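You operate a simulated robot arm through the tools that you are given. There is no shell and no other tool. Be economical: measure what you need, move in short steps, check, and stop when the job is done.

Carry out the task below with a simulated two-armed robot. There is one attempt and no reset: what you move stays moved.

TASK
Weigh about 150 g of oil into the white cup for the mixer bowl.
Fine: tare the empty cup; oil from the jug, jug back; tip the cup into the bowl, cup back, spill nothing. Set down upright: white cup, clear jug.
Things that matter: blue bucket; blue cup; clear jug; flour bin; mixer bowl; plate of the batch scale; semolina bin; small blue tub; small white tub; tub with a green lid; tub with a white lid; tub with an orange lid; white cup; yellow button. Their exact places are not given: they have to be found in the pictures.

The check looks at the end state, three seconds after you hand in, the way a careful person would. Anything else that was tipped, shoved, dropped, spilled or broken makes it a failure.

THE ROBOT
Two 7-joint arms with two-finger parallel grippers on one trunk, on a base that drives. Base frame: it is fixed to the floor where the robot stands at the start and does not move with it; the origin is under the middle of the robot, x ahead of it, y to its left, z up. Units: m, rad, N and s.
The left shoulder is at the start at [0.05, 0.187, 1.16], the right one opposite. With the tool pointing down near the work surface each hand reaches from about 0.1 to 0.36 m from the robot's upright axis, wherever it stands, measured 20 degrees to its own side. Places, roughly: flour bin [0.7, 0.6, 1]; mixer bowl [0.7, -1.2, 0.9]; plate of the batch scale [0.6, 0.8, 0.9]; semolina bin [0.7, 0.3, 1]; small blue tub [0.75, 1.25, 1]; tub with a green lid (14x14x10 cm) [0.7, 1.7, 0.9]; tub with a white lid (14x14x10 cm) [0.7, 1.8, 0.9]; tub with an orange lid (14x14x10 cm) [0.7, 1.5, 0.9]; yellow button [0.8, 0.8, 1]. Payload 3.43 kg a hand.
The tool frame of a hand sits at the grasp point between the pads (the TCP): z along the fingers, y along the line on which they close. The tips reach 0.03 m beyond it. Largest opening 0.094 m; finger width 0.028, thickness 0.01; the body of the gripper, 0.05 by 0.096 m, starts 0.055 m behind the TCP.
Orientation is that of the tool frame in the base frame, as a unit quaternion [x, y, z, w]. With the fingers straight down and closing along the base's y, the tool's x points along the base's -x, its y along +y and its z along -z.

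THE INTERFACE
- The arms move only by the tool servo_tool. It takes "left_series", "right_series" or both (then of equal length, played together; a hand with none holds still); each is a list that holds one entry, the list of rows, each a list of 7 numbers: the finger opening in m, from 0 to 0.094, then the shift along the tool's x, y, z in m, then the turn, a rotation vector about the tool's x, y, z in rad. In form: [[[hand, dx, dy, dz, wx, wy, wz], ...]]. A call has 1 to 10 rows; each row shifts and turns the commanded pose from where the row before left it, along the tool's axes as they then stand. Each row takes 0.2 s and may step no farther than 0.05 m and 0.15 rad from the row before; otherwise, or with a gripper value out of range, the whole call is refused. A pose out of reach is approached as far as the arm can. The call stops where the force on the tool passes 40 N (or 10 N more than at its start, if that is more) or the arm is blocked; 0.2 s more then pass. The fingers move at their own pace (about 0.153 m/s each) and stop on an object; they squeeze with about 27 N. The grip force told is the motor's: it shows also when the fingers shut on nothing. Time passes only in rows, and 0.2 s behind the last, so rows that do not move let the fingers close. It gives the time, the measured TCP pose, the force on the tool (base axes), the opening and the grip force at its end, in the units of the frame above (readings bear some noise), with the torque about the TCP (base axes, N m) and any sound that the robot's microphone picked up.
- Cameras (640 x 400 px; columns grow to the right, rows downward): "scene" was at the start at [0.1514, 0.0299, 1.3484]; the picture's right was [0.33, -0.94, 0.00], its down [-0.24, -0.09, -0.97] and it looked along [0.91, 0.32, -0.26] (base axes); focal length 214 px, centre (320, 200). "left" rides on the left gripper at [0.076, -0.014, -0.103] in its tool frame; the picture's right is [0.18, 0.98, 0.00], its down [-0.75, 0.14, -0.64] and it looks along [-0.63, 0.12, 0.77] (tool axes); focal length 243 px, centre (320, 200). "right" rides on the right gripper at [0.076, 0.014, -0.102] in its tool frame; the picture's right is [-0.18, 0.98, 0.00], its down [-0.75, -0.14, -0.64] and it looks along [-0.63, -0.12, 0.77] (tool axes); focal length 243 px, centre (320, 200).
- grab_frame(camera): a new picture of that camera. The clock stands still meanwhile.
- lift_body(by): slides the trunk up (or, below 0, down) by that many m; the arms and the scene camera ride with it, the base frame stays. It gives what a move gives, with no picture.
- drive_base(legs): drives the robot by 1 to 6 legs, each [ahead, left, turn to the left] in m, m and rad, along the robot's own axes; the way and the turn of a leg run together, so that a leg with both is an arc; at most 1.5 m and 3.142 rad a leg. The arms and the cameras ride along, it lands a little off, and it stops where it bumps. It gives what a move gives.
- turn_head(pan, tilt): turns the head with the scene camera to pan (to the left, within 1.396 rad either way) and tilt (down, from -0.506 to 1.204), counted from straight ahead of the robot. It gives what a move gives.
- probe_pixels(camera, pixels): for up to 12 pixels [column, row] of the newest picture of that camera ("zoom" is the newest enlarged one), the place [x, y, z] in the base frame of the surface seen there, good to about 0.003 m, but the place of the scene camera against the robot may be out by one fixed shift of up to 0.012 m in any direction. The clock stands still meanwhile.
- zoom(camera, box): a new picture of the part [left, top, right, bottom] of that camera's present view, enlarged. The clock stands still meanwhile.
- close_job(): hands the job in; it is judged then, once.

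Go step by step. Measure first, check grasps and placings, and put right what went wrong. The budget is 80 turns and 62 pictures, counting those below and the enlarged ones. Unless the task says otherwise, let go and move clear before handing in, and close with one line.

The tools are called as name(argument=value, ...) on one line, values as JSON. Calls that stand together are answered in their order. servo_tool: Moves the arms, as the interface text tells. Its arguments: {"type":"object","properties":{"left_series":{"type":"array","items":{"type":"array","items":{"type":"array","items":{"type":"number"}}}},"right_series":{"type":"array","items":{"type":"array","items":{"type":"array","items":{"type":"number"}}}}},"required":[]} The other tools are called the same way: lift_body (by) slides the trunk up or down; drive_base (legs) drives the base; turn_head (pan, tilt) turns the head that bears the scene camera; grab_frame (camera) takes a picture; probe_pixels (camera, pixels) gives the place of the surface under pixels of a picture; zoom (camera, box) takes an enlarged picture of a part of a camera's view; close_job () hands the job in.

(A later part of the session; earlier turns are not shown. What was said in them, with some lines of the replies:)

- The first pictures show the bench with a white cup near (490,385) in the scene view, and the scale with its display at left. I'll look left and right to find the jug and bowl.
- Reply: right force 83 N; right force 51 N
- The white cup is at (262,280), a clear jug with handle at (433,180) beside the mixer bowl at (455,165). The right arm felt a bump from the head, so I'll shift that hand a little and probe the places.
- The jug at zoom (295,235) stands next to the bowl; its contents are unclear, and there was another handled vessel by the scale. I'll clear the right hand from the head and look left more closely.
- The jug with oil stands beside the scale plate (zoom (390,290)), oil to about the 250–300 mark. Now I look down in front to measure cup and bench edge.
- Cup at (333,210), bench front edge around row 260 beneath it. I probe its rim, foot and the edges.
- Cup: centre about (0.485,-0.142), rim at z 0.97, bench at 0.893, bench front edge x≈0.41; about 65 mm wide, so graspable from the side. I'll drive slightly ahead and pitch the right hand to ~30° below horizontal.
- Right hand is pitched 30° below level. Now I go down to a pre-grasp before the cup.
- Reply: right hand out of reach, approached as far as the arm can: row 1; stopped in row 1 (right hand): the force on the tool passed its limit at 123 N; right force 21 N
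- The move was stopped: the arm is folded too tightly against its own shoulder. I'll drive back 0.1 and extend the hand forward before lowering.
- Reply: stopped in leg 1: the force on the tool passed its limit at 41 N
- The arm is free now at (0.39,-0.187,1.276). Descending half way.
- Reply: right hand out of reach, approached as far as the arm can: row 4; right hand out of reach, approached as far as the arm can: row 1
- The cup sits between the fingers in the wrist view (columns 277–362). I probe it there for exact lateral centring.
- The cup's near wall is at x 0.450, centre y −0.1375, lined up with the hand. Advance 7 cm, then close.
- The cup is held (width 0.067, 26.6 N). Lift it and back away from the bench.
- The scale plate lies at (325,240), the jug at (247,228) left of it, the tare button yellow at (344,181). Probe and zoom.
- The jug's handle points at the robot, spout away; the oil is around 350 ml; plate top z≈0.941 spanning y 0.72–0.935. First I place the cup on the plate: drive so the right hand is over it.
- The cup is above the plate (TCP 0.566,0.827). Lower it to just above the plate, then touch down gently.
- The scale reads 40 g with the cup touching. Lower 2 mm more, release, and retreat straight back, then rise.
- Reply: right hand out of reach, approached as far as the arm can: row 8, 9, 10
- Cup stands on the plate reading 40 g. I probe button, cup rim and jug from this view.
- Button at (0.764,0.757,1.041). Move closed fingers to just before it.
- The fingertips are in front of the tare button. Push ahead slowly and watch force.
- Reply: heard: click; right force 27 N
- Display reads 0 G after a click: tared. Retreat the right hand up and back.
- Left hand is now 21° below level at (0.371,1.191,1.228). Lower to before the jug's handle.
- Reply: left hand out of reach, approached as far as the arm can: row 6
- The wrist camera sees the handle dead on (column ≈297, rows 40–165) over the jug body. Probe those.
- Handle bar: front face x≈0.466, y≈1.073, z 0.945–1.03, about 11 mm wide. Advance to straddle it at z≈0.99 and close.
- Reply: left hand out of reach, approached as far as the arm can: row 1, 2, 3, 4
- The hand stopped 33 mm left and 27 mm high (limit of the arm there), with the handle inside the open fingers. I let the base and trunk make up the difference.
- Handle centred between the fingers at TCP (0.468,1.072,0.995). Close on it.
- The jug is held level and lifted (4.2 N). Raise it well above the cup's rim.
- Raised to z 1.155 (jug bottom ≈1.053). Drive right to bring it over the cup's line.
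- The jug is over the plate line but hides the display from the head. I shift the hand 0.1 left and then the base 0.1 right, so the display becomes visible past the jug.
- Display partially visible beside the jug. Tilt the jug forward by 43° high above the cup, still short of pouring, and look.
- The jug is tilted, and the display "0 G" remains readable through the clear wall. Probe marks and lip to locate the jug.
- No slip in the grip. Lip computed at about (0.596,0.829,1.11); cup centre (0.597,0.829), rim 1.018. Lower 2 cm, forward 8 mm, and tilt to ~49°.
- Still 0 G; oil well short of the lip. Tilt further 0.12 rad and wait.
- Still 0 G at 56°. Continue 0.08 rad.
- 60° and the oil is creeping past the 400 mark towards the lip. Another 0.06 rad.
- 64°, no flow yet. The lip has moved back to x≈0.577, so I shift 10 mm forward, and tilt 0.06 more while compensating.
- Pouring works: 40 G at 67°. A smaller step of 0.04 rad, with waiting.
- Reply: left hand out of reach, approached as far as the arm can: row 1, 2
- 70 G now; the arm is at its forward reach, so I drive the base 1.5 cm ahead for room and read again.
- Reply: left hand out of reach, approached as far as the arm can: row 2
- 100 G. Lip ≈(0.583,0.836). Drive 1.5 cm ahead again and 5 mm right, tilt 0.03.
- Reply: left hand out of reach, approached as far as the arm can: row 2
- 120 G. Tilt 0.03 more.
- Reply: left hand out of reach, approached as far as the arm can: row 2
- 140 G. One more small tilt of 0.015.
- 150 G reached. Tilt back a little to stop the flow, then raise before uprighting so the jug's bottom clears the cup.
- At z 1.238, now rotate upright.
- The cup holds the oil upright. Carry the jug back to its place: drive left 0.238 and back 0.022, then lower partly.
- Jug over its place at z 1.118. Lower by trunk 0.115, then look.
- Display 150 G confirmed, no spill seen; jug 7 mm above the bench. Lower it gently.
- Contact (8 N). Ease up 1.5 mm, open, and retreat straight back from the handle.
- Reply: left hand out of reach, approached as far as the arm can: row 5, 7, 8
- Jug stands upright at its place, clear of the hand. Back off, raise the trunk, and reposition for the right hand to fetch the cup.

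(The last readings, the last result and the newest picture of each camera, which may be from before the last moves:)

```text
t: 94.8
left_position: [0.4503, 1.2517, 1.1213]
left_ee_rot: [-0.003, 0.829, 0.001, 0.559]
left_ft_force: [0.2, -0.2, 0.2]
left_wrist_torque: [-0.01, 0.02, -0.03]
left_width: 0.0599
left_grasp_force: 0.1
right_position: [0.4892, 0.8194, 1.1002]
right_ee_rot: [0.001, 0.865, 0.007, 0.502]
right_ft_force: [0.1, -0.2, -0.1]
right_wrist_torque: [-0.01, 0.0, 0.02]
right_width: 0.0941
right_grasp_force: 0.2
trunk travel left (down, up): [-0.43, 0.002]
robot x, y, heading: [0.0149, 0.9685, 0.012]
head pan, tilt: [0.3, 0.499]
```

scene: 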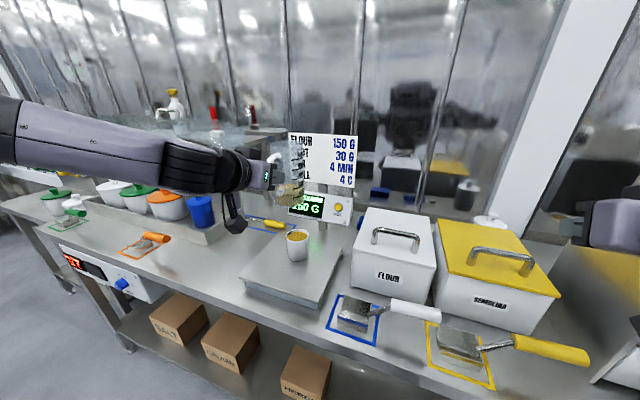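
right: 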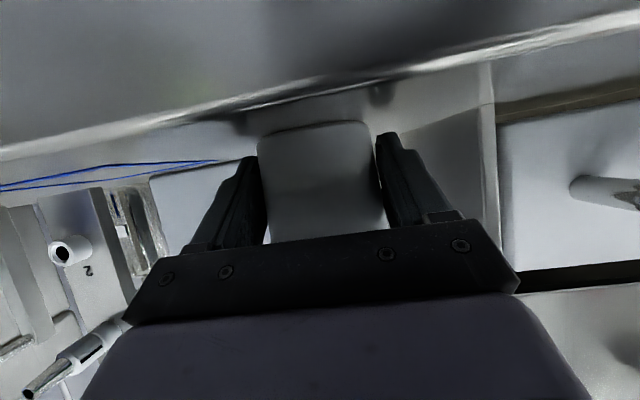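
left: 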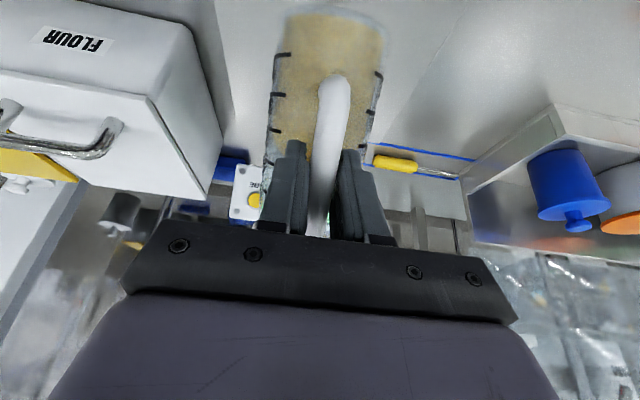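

Lower to the pre-grasp before the cup and check with the wrist camera.

servo_tool(right_series=[[[0.094, 0.0243, 0.0024, 0.0164, 0, 0, 0], [0.094, 0.0243, 0.0024, 0.0164, 0, 0, 0], [0.094, 0.0243, 0.0024, 0.0164, 0, 0, 0], [0.094, 0.0243, 0.0024, 0.0164, 0, 0, 0]]])

grab_frame(camera="right")

probe_pixels(camera="right", pixels=[[316, 150], [285, 150], [350, 150], [300, 150], [335, 150], [320, 190]])

```text
t: 95.8
left_position: [0.4504, 1.2528, 1.1211]
left_ee_rot: [-0.005, 0.829, 0.001, 0.56]
left_ft_force: [-0.6, 0.3, 0.0]
left_wrist_torque: [-0.02, -0.02, -0.02]
left_width: 0.06
left_grasp_force: 0.0
right_position: [0.4964, 0.8312, 0.9838]
right_ee_rot: [0.0, 0.864, 0.007, 0.504]
right_ft_force: [0.5, 1.4, 0.4]
right_wrist_torque: [0.0, -0.06, 0.04]
right_width: 0.094
right_grasp_force: 0.1
trunk travel left (down, up): [-0.43, 0.002]
robot x, y, heading: [0.0098, 0.9681, 0.004]
head pan, tilt: [0.3, 0.499]
```

```text
14 pictures are left
```

right: 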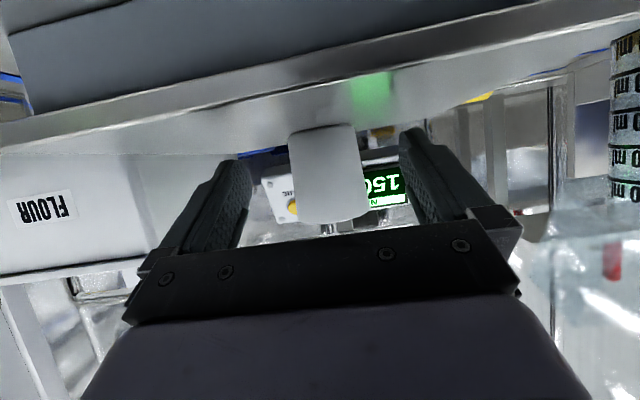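

```text
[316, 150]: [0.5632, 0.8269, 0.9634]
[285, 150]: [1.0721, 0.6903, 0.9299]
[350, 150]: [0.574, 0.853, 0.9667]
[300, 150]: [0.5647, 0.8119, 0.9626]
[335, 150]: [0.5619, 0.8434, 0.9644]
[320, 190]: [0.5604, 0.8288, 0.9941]
```

Cup near wall x 0.561, y 0.829, aligned. Advance and close.

servo_tool(right_series=[[[0.094, -0.0099, -0.0004, 0.0199, 0, 0, 0], [0.094, -0.0099, -0.0004, 0.0199, 0, 0, 0], [0.094, -0.0099, -0.0004, 0.0199, 0, 0, 0], [0.094, -0.0099, -0.0004, 0.0199, 0, 0, 0], [0.094, 0, 0, 0, 0, 0, 0], [0.05, 0, 0, 0, 0, 0, 0], [0.05, 0, 0, 0, 0, 0, 0], [0.05, 0, 0, 0, 0, 0, 0]]])

servo_tool(right_series=[[[0.05, -0.013, 0, -0.0075, 0, 0, 0], [0.05, -0.0174, 0, -0.01, 0, 0, 0], [0.05, -0.0174, 0, -0.01, 0, 0, 0], [0.05, -0.0174, 0, -0.01, 0, 0, 0], [0.05, -0.0174, 0, -0.01, 0, 0, 0], [0.05, -0.013, 0, -0.0075, 0, 0, 0], [0.05, 0, 0, 0, 0, 0, 0]]])

turn_head(pan=-0.15, tilt=0.5)

zoom(camera="scene", box=[200, 100, 440, 320])

```text
t: 97.6
left_position: [0.4512, 1.2523, 1.1201]
left_ee_rot: [-0.004, 0.828, 0.001, 0.56]
left_ft_force: [0.0, -0.5, -0.5]
left_wrist_torque: [0.01, -0.02, -0.02]
left_width: 0.06
left_grasp_force: 0.1
right_position: [0.5867, 0.8287, 0.9802]
right_ee_rot: [0.0, 0.865, 0.007, 0.502]
right_ft_force: [0.1, -0.1, -0.3]
right_wrist_torque: [0.06, 0.0, 0.0]
right_width: 0.0682
right_grasp_force: 27.5
trunk travel left (down, up): [-0.43, 0.002]
robot x, y, heading: [0.0077, 0.9671, 0.009]
head pan, tilt: [0.3, 0.499]
```

```text
t: 99.2
left_position: [0.4515, 1.2519, 1.1202]
left_ee_rot: [-0.004, 0.829, 0.001, 0.56]
left_ft_force: [0.3, -0.2, 0.3]
left_wrist_torque: [0.03, 0.02, 0.02]
left_width: 0.0599
left_grasp_force: 0.0
right_position: [0.5878, 0.828, 1.0887]
right_ee_rot: [0.001, 0.865, 0.007, 0.502]
right_ft_force: [0.2, -0.6, -2.1]
right_wrist_torque: [0.0, 0.01, -0.02]
right_width: 0.0684
right_grasp_force: 26.8
trunk travel left (down, up): [-0.43, 0.002]
robot x, y, heading: [0.0117, 0.9659, 0.006]
head pan, tilt: [0.3, 0.499]
```

```text
t: 100.1
left_position: [0.4503, 1.2512, 1.12]
left_ee_rot: [-0.004, 0.829, 0.001, 0.56]
left_ft_force: [0.9, 0.1, -1.1]
left_wrist_torque: [-0.01, -0.01, 0.0]
left_width: 0.0601
left_grasp_force: 0.1
right_position: [0.5876, 0.8272, 1.0887]
right_ee_rot: [0.0, 0.865, 0.007, 0.502]
right_ft_force: [-0.4, 0.1, -1.4]
right_wrist_torque: [-0.01, 0.05, 0.02]
right_width: 0.0681
right_grasp_force: 27.0
trunk travel left (down, up): [-0.43, 0.002]
robot x, y, heading: [0.0103, 0.9649, 0.011]
head pan, tilt: [-0.15, 0.499]
```

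```text
1.82 times, centred on (320, 210) of scene
```

zoom: 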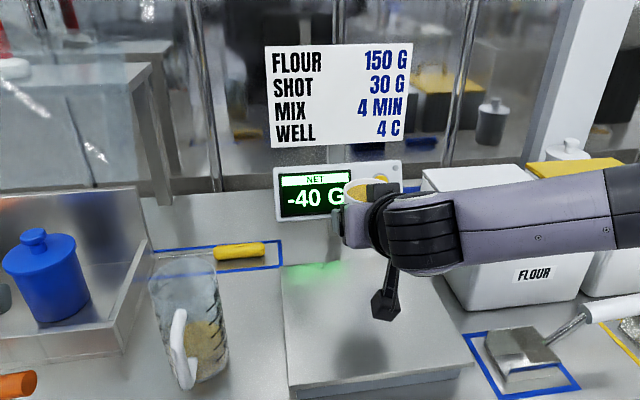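

Cup lifted cleanly (display −40 G, plate clean). Back away from the bench and drive right towards the bowl.

drive_base(legs=[[-0.3, 0, 0], [0, -0.8, 0], [0, -0.8, 0]])

turn_head(pan=-0.3, tilt=0.5)

grab_frame(camera="scene")

```text
t: 116.1
left_position: [0.1753, -0.3283, 1.1208]
left_ee_rot: [-0.017, 0.828, 0.01, 0.56]
left_ft_force: [-0.6, -0.1, -0.4]
left_wrist_torque: [-0.01, 0.02, -0.01]
left_width: 0.0599
left_grasp_force: 0.0
right_position: [0.3237, -0.7477, 1.0898]
right_ee_rot: [-0.012, 0.865, 0.014, 0.502]
right_ft_force: [0.8, -0.7, -1.5]
right_wrist_torque: [0.04, -0.02, 0.0]
right_width: 0.0684
right_grasp_force: 26.8
trunk travel left (down, up): [-0.43, 0.002]
robot x, y, heading: [-0.2586, -0.6292, 0.042]
head pan, tilt: [-0.15, 0.499]
```

```text
t: 116.8
left_position: [0.1741, -0.3286, 1.1201]
left_ee_rot: [-0.016, 0.828, 0.009, 0.56]
left_ft_force: [0.3, 0.6, -0.1]
left_wrist_torque: [-0.01, -0.04, 0.0]
left_width: 0.0597
left_grasp_force: 0.2
right_position: [0.3233, -0.749, 1.09]
right_ee_rot: [-0.012, 0.865, 0.014, 0.501]
right_ft_force: [-0.6, 0.3, -1.5]
right_wrist_torque: [-0.01, 0.01, 0.02]
right_width: 0.0685
right_grasp_force: 26.9
trunk travel left (down, up): [-0.43, 0.002]
robot x, y, heading: [-0.2524, -0.6256, 0.037]
head pan, tilt: [-0.3, 0.499]
```

```text
12 pictures are left
```

scene: 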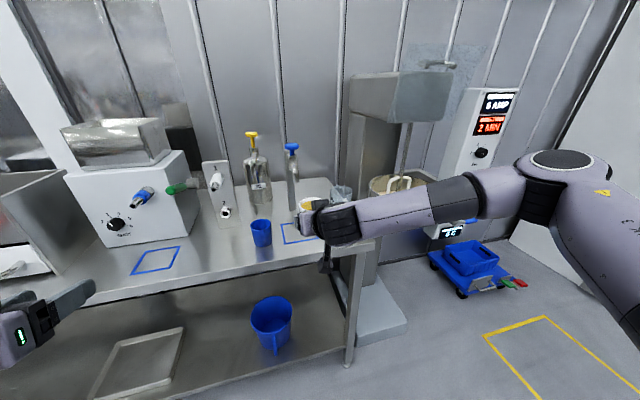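

The mixer bowl lies at about (400,188) with its hook and head over it; the floor in front is free. Drive 0.42 further right, straightening the heading.

drive_base(legs=[[0, 0, -0.038], [0, -0.42, 0]])

turn_head(pan=-0.1, tilt=0.55)

grab_frame(camera="scene")

```text
t: 121.5
left_position: [0.1863, -0.7694, 1.1199]
left_ee_rot: [0.001, 0.829, -0.003, 0.56]
left_ft_force: [-0.2, -0.2, -0.4]
left_wrist_torque: [-0.03, -0.02, 0.02]
left_width: 0.06
left_grasp_force: 0.1
right_position: [0.318, -1.1947, 1.0908]
right_ee_rot: [0.005, 0.865, 0.004, 0.502]
right_ft_force: [-0.2, 0.2, -1.4]
right_wrist_torque: [0.0, 0.0, -0.03]
right_width: 0.0684
right_grasp_force: 26.8
trunk travel left (down, up): [-0.43, 0.002]
robot x, y, heading: [-0.2583, -1.0486, -0.002]
head pan, tilt: [-0.3, 0.499]
```

```text
t: 122.2
left_position: [0.1856, -0.7692, 1.121]
left_ee_rot: [0.001, 0.829, -0.002, 0.56]
left_ft_force: [0.1, 0.7, 0.1]
left_wrist_torque: [0.03, 0.03, -0.01]
left_width: 0.06
left_grasp_force: 0.0
right_position: [0.3161, -1.1943, 1.0893]
right_ee_rot: [0.005, 0.865, 0.004, 0.503]
right_ft_force: [-0.4, -0.4, -1.7]
right_wrist_torque: [0.04, 0.01, 0.03]
right_width: 0.068
right_grasp_force: 26.4
trunk travel left (down, up): [-0.43, 0.002]
robot x, y, heading: [-0.2618, -1.0499, -0.004]
head pan, tilt: [-0.099, 0.55]
```

```text
11 pictures are left
```

scene: 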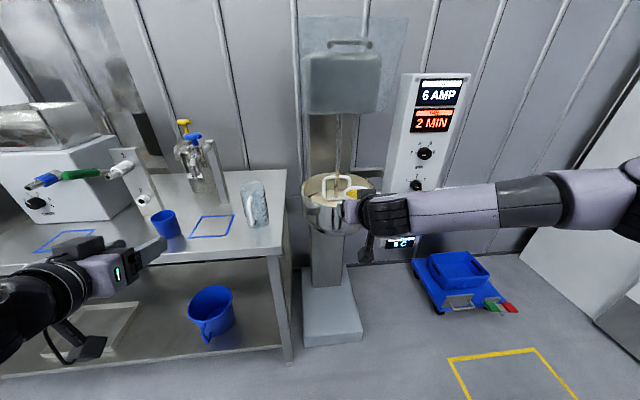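

The bowl is at (330,200), with white hook at (333,183) and mixer head above. Probe rim, hook and bowl.

probe_pixels(camera="scene", pixels=[[304, 195], [312, 206], [330, 209], [318, 179], [360, 181], [330, 198], [327, 185], [340, 140], [330, 225], [340, 105], [330, 300], [283, 245]])

zoom(camera="scene", box=[270, 140, 410, 260])

```text
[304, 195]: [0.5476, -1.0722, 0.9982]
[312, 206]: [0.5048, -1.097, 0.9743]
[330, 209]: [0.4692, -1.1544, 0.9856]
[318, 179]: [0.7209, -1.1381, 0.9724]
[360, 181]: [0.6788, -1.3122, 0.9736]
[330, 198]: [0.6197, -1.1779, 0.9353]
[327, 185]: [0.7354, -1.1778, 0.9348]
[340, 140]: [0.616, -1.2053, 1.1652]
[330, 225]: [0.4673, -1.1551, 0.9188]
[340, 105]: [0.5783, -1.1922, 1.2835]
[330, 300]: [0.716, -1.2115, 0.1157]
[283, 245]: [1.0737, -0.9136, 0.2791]
```

```text
3.33 times, centred on (340, 200) of scene
```

zoom: 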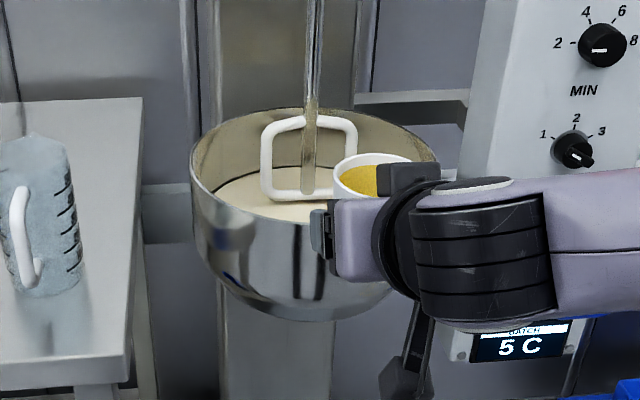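

Bowl: centre about (0.608,−1.20), rim z≈0.985, front at x 0.468, hook shaft at x≈0.616. I drive ahead 0.2 so the cup is over the bowl's front half.

drive_base(legs=[[0.195, 0, 0]])

zoom(camera="scene", box=[230, 140, 430, 320])

```text
t: 123.8
left_position: [0.3793, -0.7683, 1.1201]
left_ee_rot: [0.0, 0.828, -0.002, 0.56]
left_ft_force: [-0.3, 0.4, -0.3]
left_wrist_torque: [-0.03, 0.02, 0.03]
left_width: 0.0601
left_grasp_force: 0.0
right_position: [0.51, -1.194, 1.0887]
right_ee_rot: [0.005, 0.865, 0.004, 0.502]
right_ft_force: [0.6, -0.4, -1.5]
right_wrist_torque: [0.01, -0.02, 0.03]
right_width: 0.0684
right_grasp_force: 26.3
trunk travel left (down, up): [-0.43, 0.002]
robot x, y, heading: [-0.0682, -1.0524, -0.005]
head pan, tilt: [-0.099, 0.55]
```

```text
2.22 times, centred on (330, 230) of scene
```

zoom: 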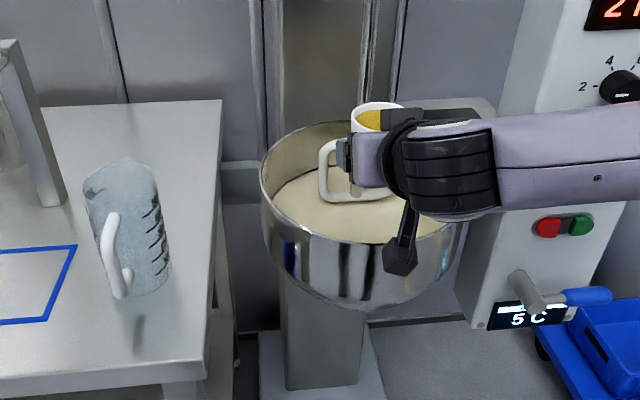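

The cup is above the front half of the bowl. Shift 2 cm right, down 1.4 cm, and begin tipping the cup towards +y (left, inside the bowl).

servo_tool(right_series=[[[0.05, 0.0061, -0.01, 0.0035, 0, 0, 0], [0.05, 0.0061, -0.01, 0.0035, 0, 0, 0], [0.05, 0, 0, 0, 0.0495, 0, -0.0869], [0.05, 0, 0, 0, 0.0495, 0, -0.0869], [0.05, 0, 0, 0, 0.0495, 0, -0.0869], [0.05, 0, 0, 0, 0.0495, 0, -0.0869], [0.05, 0, 0, 0, 0.0346, 0, -0.0608], [0.05, 0, 0, 0, 0.0346, 0, -0.0608], [0.05, 0, 0, 0, 0.0346, 0, -0.0608], [0.05, 0, 0, 0, 0.0346, 0, -0.0608]]])

zoom(camera="scene", box=[230, 140, 430, 320])

```text
t: 126.0
left_position: [0.3772, -0.7683, 1.1198]
left_ee_rot: [0.001, 0.829, -0.002, 0.559]
left_ft_force: [0.3, 0.1, -0.4]
left_wrist_torque: [0.0, 0.02, 0.02]
left_width: 0.06
left_grasp_force: 0.1
right_position: [0.5104, -1.2144, 1.0744]
right_ee_rot: [-0.163, 0.817, -0.285, 0.473]
right_ft_force: [1.0, -0.3, -1.6]
right_wrist_torque: [-0.03, 0.02, 0.0]
right_width: 0.0683
right_grasp_force: 26.6
trunk travel left (down, up): [-0.43, 0.002]
robot x, y, heading: [-0.0667, -1.0487, 0.0]
head pan, tilt: [-0.099, 0.55]
```

```text
2.22 times, centred on (330, 230) of scene
```

zoom: 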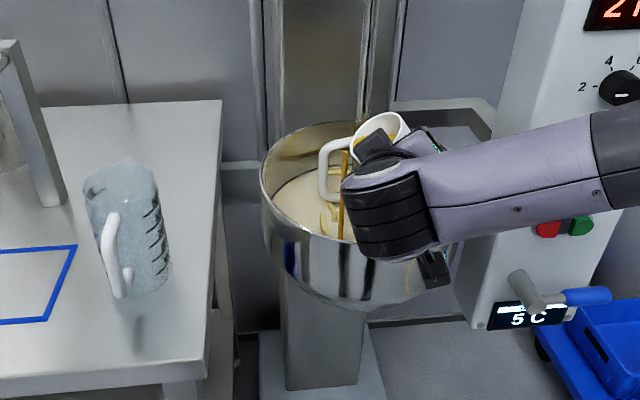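

Oil streams into the bowl (around (340,200)). Continue tipping slowly.

servo_tool(right_series=[[[0.05, 0, 0, 0, 0.0346, 0, -0.0608], [0.05, 0, 0, 0, 0.0346, 0, -0.0608], [0.05, 0, 0, 0, 0.0346, 0, -0.0608], [0.05, 0, 0, 0, 0.0346, 0, -0.0608], [0.05, 0, 0, 0, 0.0346, 0, -0.0608], [0.05, 0, 0, 0, 0.0446, 0, -0.0782], [0.05, 0, 0, 0, 0.0446, 0, -0.0782], [0.05, 0, 0, 0, 0.0446, 0, -0.0782], [0.05, 0, 0, 0, 0.0446, 0, -0.0782], [0.05, 0, 0, 0, 0.0446, 0, -0.0782]]])

servo_tool(right_series=[[[0.05, 0, 0, 0, 0.0545, 0, -0.0956], [0.05, 0, 0, 0, 0.0545, 0, -0.0956], [0.05, 0, 0, 0, 0.0545, 0, -0.0956], [0.05, 0, 0, 0, 0.0545, 0, -0.0956], [0.05, 0, 0, 0, 0.0545, 0, -0.0956], [0.05, 0, 0, 0, 0.0545, 0, -0.0956], [0.05, 0, 0, 0, 0, 0, 0], [0.05, 0, 0, 0, 0, 0, 0], [0.05, 0, 0, 0, 0, 0, 0], [0.05, 0, 0, 0, 0, 0, 0]]])

zoom(camera="scene", box=[230, 140, 430, 320])

```text
t: 128.2
left_position: [0.3777, -0.768, 1.1213]
left_ee_rot: [0.001, 0.828, -0.002, 0.56]
left_ft_force: [-0.3, -1.0, 0.1]
left_wrist_torque: [0.0, 0.02, -0.04]
left_width: 0.0599
left_grasp_force: 0.0
right_position: [0.5098, -1.2134, 1.075]
right_ee_rot: [-0.335, 0.643, -0.58, 0.37]
right_ft_force: [-0.1, 0.3, 0.1]
right_wrist_torque: [0.0, 0.02, 0.0]
right_width: 0.0675
right_grasp_force: 26.9
trunk travel left (down, up): [-0.43, 0.002]
robot x, y, heading: [-0.069, -1.0473, -0.003]
head pan, tilt: [-0.099, 0.55]
```

```text
t: 130.3
left_position: [0.3773, -0.7681, 1.1211]
left_ee_rot: [0.0, 0.829, -0.001, 0.56]
left_ft_force: [1.1, 0.1, 0.3]
left_wrist_torque: [-0.01, 0.0, -0.02]
left_width: 0.0602
left_grasp_force: 0.0
right_position: [0.5089, -1.2145, 1.0752]
right_ee_rot: [0.439, -0.42, 0.756, -0.242]
right_ft_force: [0.4, 0.7, -0.3]
right_wrist_torque: [0.0, -0.03, -0.02]
right_width: 0.0676
right_grasp_force: 26.8
trunk travel left (down, up): [-0.43, 0.002]
robot x, y, heading: [-0.0647, -1.0495, -0.005]
head pan, tilt: [-0.099, 0.55]
```

```text
2.22 times, centred on (330, 230) of scene
```

zoom: 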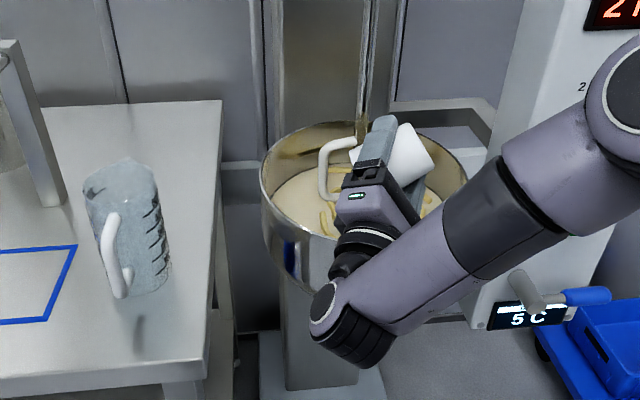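

The cup is at 122° and appears drained into the bowl. A little more tilt and waiting for drips, then upright it back.

servo_tool(right_series=[[[0.05, 0, 0, 0, 0.0495, 0, -0.0869], [0.05, 0, 0, 0, 0.0495, 0, -0.0869], [0.05, 0, 0, 0, 0, 0, 0], [0.05, 0, 0, 0, 0, 0, 0], [0.05, 0, 0, 0, 0, 0, 0], [0.05, 0, 0, 0, 0, 0, 0], [0.05, 0, 0, 0, 0, 0, 0], [0.05, 0, 0, 0, 0, 0, 0], [0.05, 0, 0, 0, 0, 0, 0], [0.05, 0, 0, 0, 0, 0, 0]]])

servo_tool(right_series=[[[0.05, 0, 0, 0, -0.0644, 0, 0.113], [0.05, 0, 0, 0, -0.0644, 0, 0.113], [0.05, 0, 0, 0, -0.0644, 0, 0.113], [0.05, 0, 0, 0, -0.0644, 0, 0.113], [0.05, 0, 0, 0, -0.0644, 0, 0.113], [0.05, 0, 0, 0, -0.0644, 0, 0.113], [0.05, 0, 0, 0, -0.0644, 0, 0.113], [0.05, 0, 0, 0, -0.0644, 0, 0.113], [0.05, 0, 0, 0, -0.0644, 0, 0.113]]])

servo_tool(right_series=[[[0.05, 0, 0, 0, -0.0644, 0, 0.113], [0.05, 0, 0, 0, -0.0644, 0, 0.113], [0.05, 0, 0, 0, -0.0644, 0, 0.113], [0.05, 0, 0, 0, -0.0644, 0, 0.113], [0.05, 0, 0, 0, -0.0644, 0, 0.113], [0.05, 0, 0, 0, -0.0644, 0, 0.113], [0.05, 0, 0, 0, -0.0644, 0, 0.113], [0.05, 0, 0, 0, -0.0644, 0, 0.113], [0.05, 0, 0, 0, 0, 0, 0]]])

zoom(camera="scene", box=[230, 140, 430, 320])

```text
t: 132.6
left_position: [0.3788, -0.7685, 1.1201]
left_ee_rot: [0.0, 0.828, -0.002, 0.56]
left_ft_force: [0.1, -0.4, -0.8]
left_wrist_torque: [-0.03, -0.01, -0.02]
left_width: 0.06
left_grasp_force: 0.0
right_position: [0.5036, -1.1914, 1.0898]
right_ee_rot: [0.461, -0.348, 0.793, -0.194]
right_ft_force: [0.5, -0.2, -0.1]
right_wrist_torque: [-0.02, 0.01, -0.01]
right_width: 0.0674
right_grasp_force: 26.8
right hand out of reach, approached as far as the arm can: row 1, 2
trunk travel left (down, up): [-0.43, 0.002]
robot x, y, heading: [-0.0688, -1.0485, 0.001]
head pan, tilt: [-0.099, 0.55]
```

```text
t: 134.6
left_position: [0.3778, -0.7692, 1.1199]
left_ee_rot: [0.0, 0.829, -0.001, 0.559]
left_ft_force: [0.0, 0.1, 0.3]
left_wrist_torque: [0.0, 0.0, -0.01]
left_width: 0.06
left_grasp_force: 0.1
right_position: [0.5028, -1.1921, 1.0888]
right_ee_rot: [-0.273, 0.725, -0.473, 0.419]
right_ft_force: [-0.5, 0.1, 0.0]
right_wrist_torque: [-0.02, 0.0, 0.03]
right_width: 0.0678
right_grasp_force: 27.2
trunk travel left (down, up): [-0.43, 0.002]
robot x, y, heading: [-0.0639, -1.0522, -0.001]
head pan, tilt: [-0.099, 0.55]
```

```text
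t: 136.6
left_position: [0.3774, -0.7686, 1.1207]
left_ee_rot: [0.001, 0.829, -0.003, 0.56]
left_ft_force: [-0.9, -0.7, 0.4]
left_wrist_torque: [0.0, -0.02, 0.0]
left_width: 0.06
left_grasp_force: 0.0
right_position: [0.503, -1.1911, 1.09]
right_ee_rot: [-0.027, 0.864, -0.051, 0.501]
right_ft_force: [0.0, -0.3, -0.3]
right_wrist_torque: [-0.04, -0.02, 0.03]
right_width: 0.0677
right_grasp_force: 26.5
trunk travel left (down, up): [-0.43, 0.002]
robot x, y, heading: [-0.0629, -1.0515, -0.002]
head pan, tilt: [-0.099, 0.55]
```

```text
2.22 times, centred on (330, 230) of scene
```

zoom: 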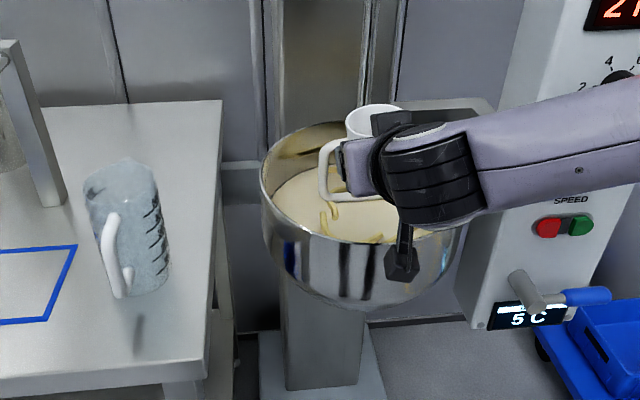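

The cup is back upright with 0.115 rad residual tilt, and looks emptied; the bowl took the oil. Straighten, back off, and drive to the cup's home.

servo_tool(right_series=[[[0.05, 0, 0, 0, -0.057, 0, 0.0999], [0.05, 0, 0, 0, 0, 0, 0]]])

drive_base(legs=[[-0.22, 0, 0], [0, 1.05, 0]])

turn_head(pan=-0.2, tilt=0.6)

grab_frame(camera="scene")

```text
t: 137.2
left_position: [0.3778, -0.7699, 1.1206]
left_ee_rot: [0.0, 0.829, -0.002, 0.559]
left_ft_force: [0.3, 0.3, -0.2]
left_wrist_torque: [-0.03, 0.0, 0.0]
left_width: 0.0599
left_grasp_force: 0.0
right_position: [0.5041, -1.1919, 1.0895]
right_ee_rot: [0.0, 0.865, -0.001, 0.502]
right_ft_force: [0.3, 0.1, -0.4]
right_wrist_torque: [0.0, 0.0, 0.01]
right_width: 0.0678
right_grasp_force: 26.7
trunk travel left (down, up): [-0.43, 0.002]
robot x, y, heading: [-0.0628, -1.051, -0.006]
head pan, tilt: [-0.099, 0.55]
```

```text
t: 147.9
left_position: [0.1455, 0.2843, 1.1206]
left_ee_rot: [-0.008, 0.828, 0.004, 0.56]
left_ft_force: [-0.8, 0.3, 0.0]
left_wrist_torque: [0.0, -0.02, -0.03]
left_width: 0.0601
left_grasp_force: 0.0
right_position: [0.2792, -0.1364, 1.0889]
right_ee_rot: [-0.006, 0.865, 0.002, 0.501]
right_ft_force: [-0.2, 0.9, -0.2]
right_wrist_torque: [0.0, -0.04, -0.03]
right_width: 0.0674
right_grasp_force: 27.0
trunk travel left (down, up): [-0.43, 0.002]
robot x, y, heading: [-0.2918, -0.0019, 0.017]
head pan, tilt: [-0.099, 0.55]
```

```text
t: 148.6
left_position: [0.1461, 0.2854, 1.1203]
left_ee_rot: [-0.008, 0.828, 0.004, 0.56]
left_ft_force: [-0.1, 0.5, 0.3]
left_wrist_torque: [-0.01, -0.01, -0.05]
left_width: 0.06
left_grasp_force: 0.0
right_position: [0.2808, -0.1363, 1.0893]
right_ee_rot: [-0.006, 0.865, 0.002, 0.501]
right_ft_force: [0.1, 0.5, 0.0]
right_wrist_torque: [0.0, 0.02, 0.03]
right_width: 0.0678
right_grasp_force: 27.5
trunk travel left (down, up): [-0.43, 0.002]
robot x, y, heading: [-0.2951, -0.0053, 0.022]
head pan, tilt: [-0.201, 0.6]
```

```text
5 pictures are left
```

scene: 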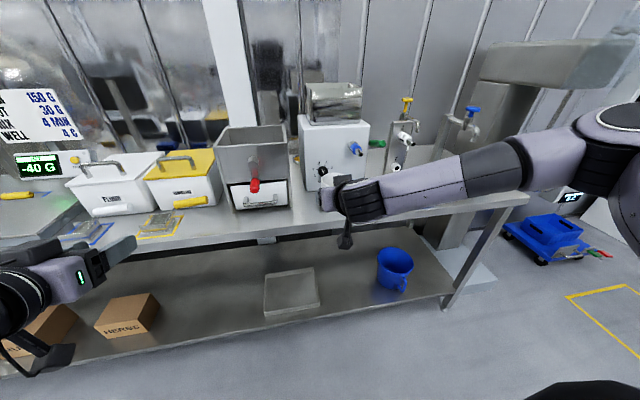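

Cup in hand is aligned with home y. Straighten heading and drive ahead to home, then lower.

drive_base(legs=[[0, 0, -0.02], [0.193, 0.011, 0]])

```text
t: 150.5
left_position: [0.3445, 0.2865, 1.1202]
left_ee_rot: [0.002, 0.828, -0.002, 0.56]
left_ft_force: [-1.0, 0.6, -1.6]
left_wrist_torque: [0.0, -0.01, -0.02]
left_width: 0.0597
left_grasp_force: 0.0
right_position: [0.4697, -0.1371, 1.0883]
right_ee_rot: [0.002, 0.865, -0.003, 0.502]
right_ft_force: [-0.8, 0.0, -1.2]
right_wrist_torque: [0.02, 0.02, 0.0]
right_width: 0.0679
right_grasp_force: 27.0
trunk travel left (down, up): [-0.43, 0.002]
robot x, y, heading: [-0.1006, 0.007, -0.001]
head pan, tilt: [-0.201, 0.6]
```

Lower to about 4 mm above the bench.

servo_tool(right_series=[[[0.05, 0.0266, 0.0003, 0.0159, 0, 0, 0], [0.05, 0.0266, 0.0003, 0.0159, 0, 0, 0], [0.05, 0.0266, 0.0003, 0.0159, 0, 0, 0], [0.05, 0.0266, 0.0003, 0.0159, 0, 0, 0], [0.05, 0.0266, 0.0003, 0.0159, 0, 0, 0], [0.05, 0, 0, 0, 0, 0, 0]]])

zoom(camera="scene", box=[220, 110, 420, 270])

```text
t: 151.9
left_position: [0.3425, 0.2865, 1.1209]
left_ee_rot: [0.001, 0.829, -0.002, 0.56]
left_ft_force: [-0.6, -0.2, 0.3]
left_wrist_torque: [0.0, -0.02, 0.01]
left_width: 0.0599
left_grasp_force: 0.0
right_position: [0.4723, -0.1347, 0.936]
right_ee_rot: [0.002, 0.865, -0.003, 0.502]
right_ft_force: [-0.7, 1.6, -0.5]
right_wrist_torque: [0.03, 0.0, 0.01]
right_width: 0.0677
right_grasp_force: 27.0
trunk travel left (down, up): [-0.43, 0.002]
robot x, y, heading: [-0.1016, 0.0096, -0.004]
head pan, tilt: [-0.201, 0.6]
```

```text
2.50 times, centred on (320, 190) of scene
```

zoom: 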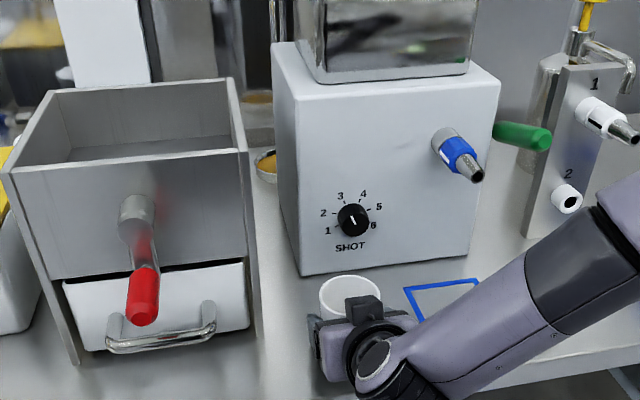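

Cup sits just over its home spot. Lower in 2 mm steps until contact.

servo_tool(right_series=[[[0.05, 0.0017, 0, 0.001, 0, 0, 0], [0.05, 0.0017, 0, 0.001, 0, 0, 0], [0.05, 0.0013, 0, 0.0007, 0, 0, 0], [0.05, 0, 0, 0, 0, 0, 0]]])

```text
t: 152.9
left_position: [0.3425, 0.2853, 1.1215]
left_ee_rot: [0.002, 0.828, -0.003, 0.561]
left_ft_force: [0.4, -0.6, -0.3]
left_wrist_torque: [0.05, -0.03, 0.0]
left_width: 0.0601
left_grasp_force: 0.1
right_position: [0.473, -0.1345, 0.933]
right_ee_rot: [0.002, 0.863, -0.003, 0.506]
right_ft_force: [-0.7, -1.2, 18.0]
right_wrist_torque: [0.15, 0.2, 0.0]
right_width: 0.0678
right_grasp_force: 27.2
trunk travel left (down, up): [-0.43, 0.002]
robot x, y, heading: [-0.1021, 0.0038, 0.001]
head pan, tilt: [-0.201, 0.6]
```

Contact (18 N). Ease up 2.5 mm, open, and retreat straight back, then rise.

servo_tool(right_series=[[[0.05, -0.0022, 0, -0.0012, 0, 0, 0], [0.094, 0, 0, 0, 0, 0, 0], [0.094, 0, 0, 0, 0, 0, 0], [0.094, 0, 0, 0, 0, 0, 0], [0.094, 0.0149, 0, -0.0261, 0, 0, 0], [0.094, 0.0149, 0, -0.0261, 0, 0, 0], [0.094, 0.0149, 0, -0.0261, 0, 0, 0]]])

drive_base(legs=[[-0.2, 0, 0]])

grab_frame(camera="scene")

```text
t: 154.5
left_position: [0.3434, 0.2866, 1.1199]
left_ee_rot: [0.002, 0.829, -0.003, 0.56]
left_ft_force: [-0.6, -0.6, 0.0]
left_wrist_torque: [0.0, 0.0, 0.01]
left_width: 0.06
left_grasp_force: 0.2
right_position: [0.3837, -0.1307, 0.9363]
right_ee_rot: [0.003, 0.866, -0.005, 0.5]
right_ft_force: [0.0, -0.2, 0.7]
right_wrist_torque: [-0.02, 0.0, -0.02]
right_width: 0.094
right_grasp_force: 0.0
right hand out of reach, approached as far as the arm can: row 6, 7
trunk travel left (down, up): [-0.43, 0.002]
robot x, y, heading: [-0.1026, 0.0065, -0.002]
head pan, tilt: [-0.201, 0.6]
```

```text
t: 156.1
left_position: [0.1453, 0.2838, 1.1212]
left_ee_rot: [0.003, 0.828, -0.003, 0.561]
left_ft_force: [-0.5, 0.6, -0.3]
left_wrist_torque: [0.0, 0.01, 0.02]
left_width: 0.0599
left_grasp_force: 0.0
right_position: [0.1829, -0.1326, 0.9366]
right_ee_rot: [0.006, 0.866, -0.007, 0.5]
right_ft_force: [-0.7, -0.3, -0.4]
right_wrist_torque: [0.01, 0.03, -0.01]
right_width: 0.094
right_grasp_force: 0.0
trunk travel left (down, up): [-0.43, 0.002]
robot x, y, heading: [-0.3007, 0.0069, -0.008]
head pan, tilt: [-0.201, 0.6]
```

```text
3 pictures are left
```

scene: 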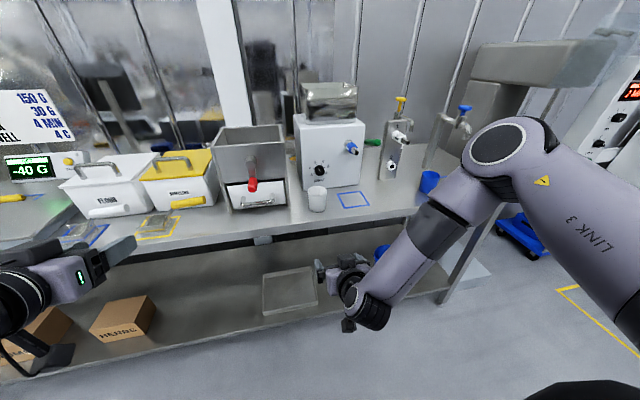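

zoom(camera="scene", box=[280, 150, 380, 230])

```text
5.00 times, centred on (330, 190) of scene
```

zoom: 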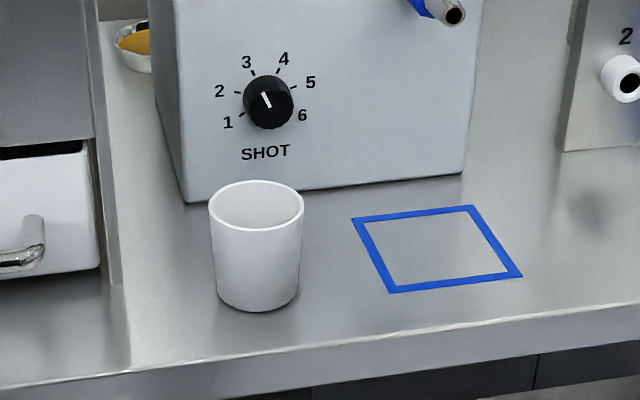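

The white cup stands upright, with no oil visible inside, at its first place (zoom (255,245)), and no drips are visible around it. The jug is back, both hands are clear, so I hand in.

close_job()

```text
The job is handed in.
```

The job is handed in: 150 g of oil (scale tared with the empty cup) went from the white cup into the mixer bowl. The clear jug and the cup are back upright in their places, and I saw no spills.
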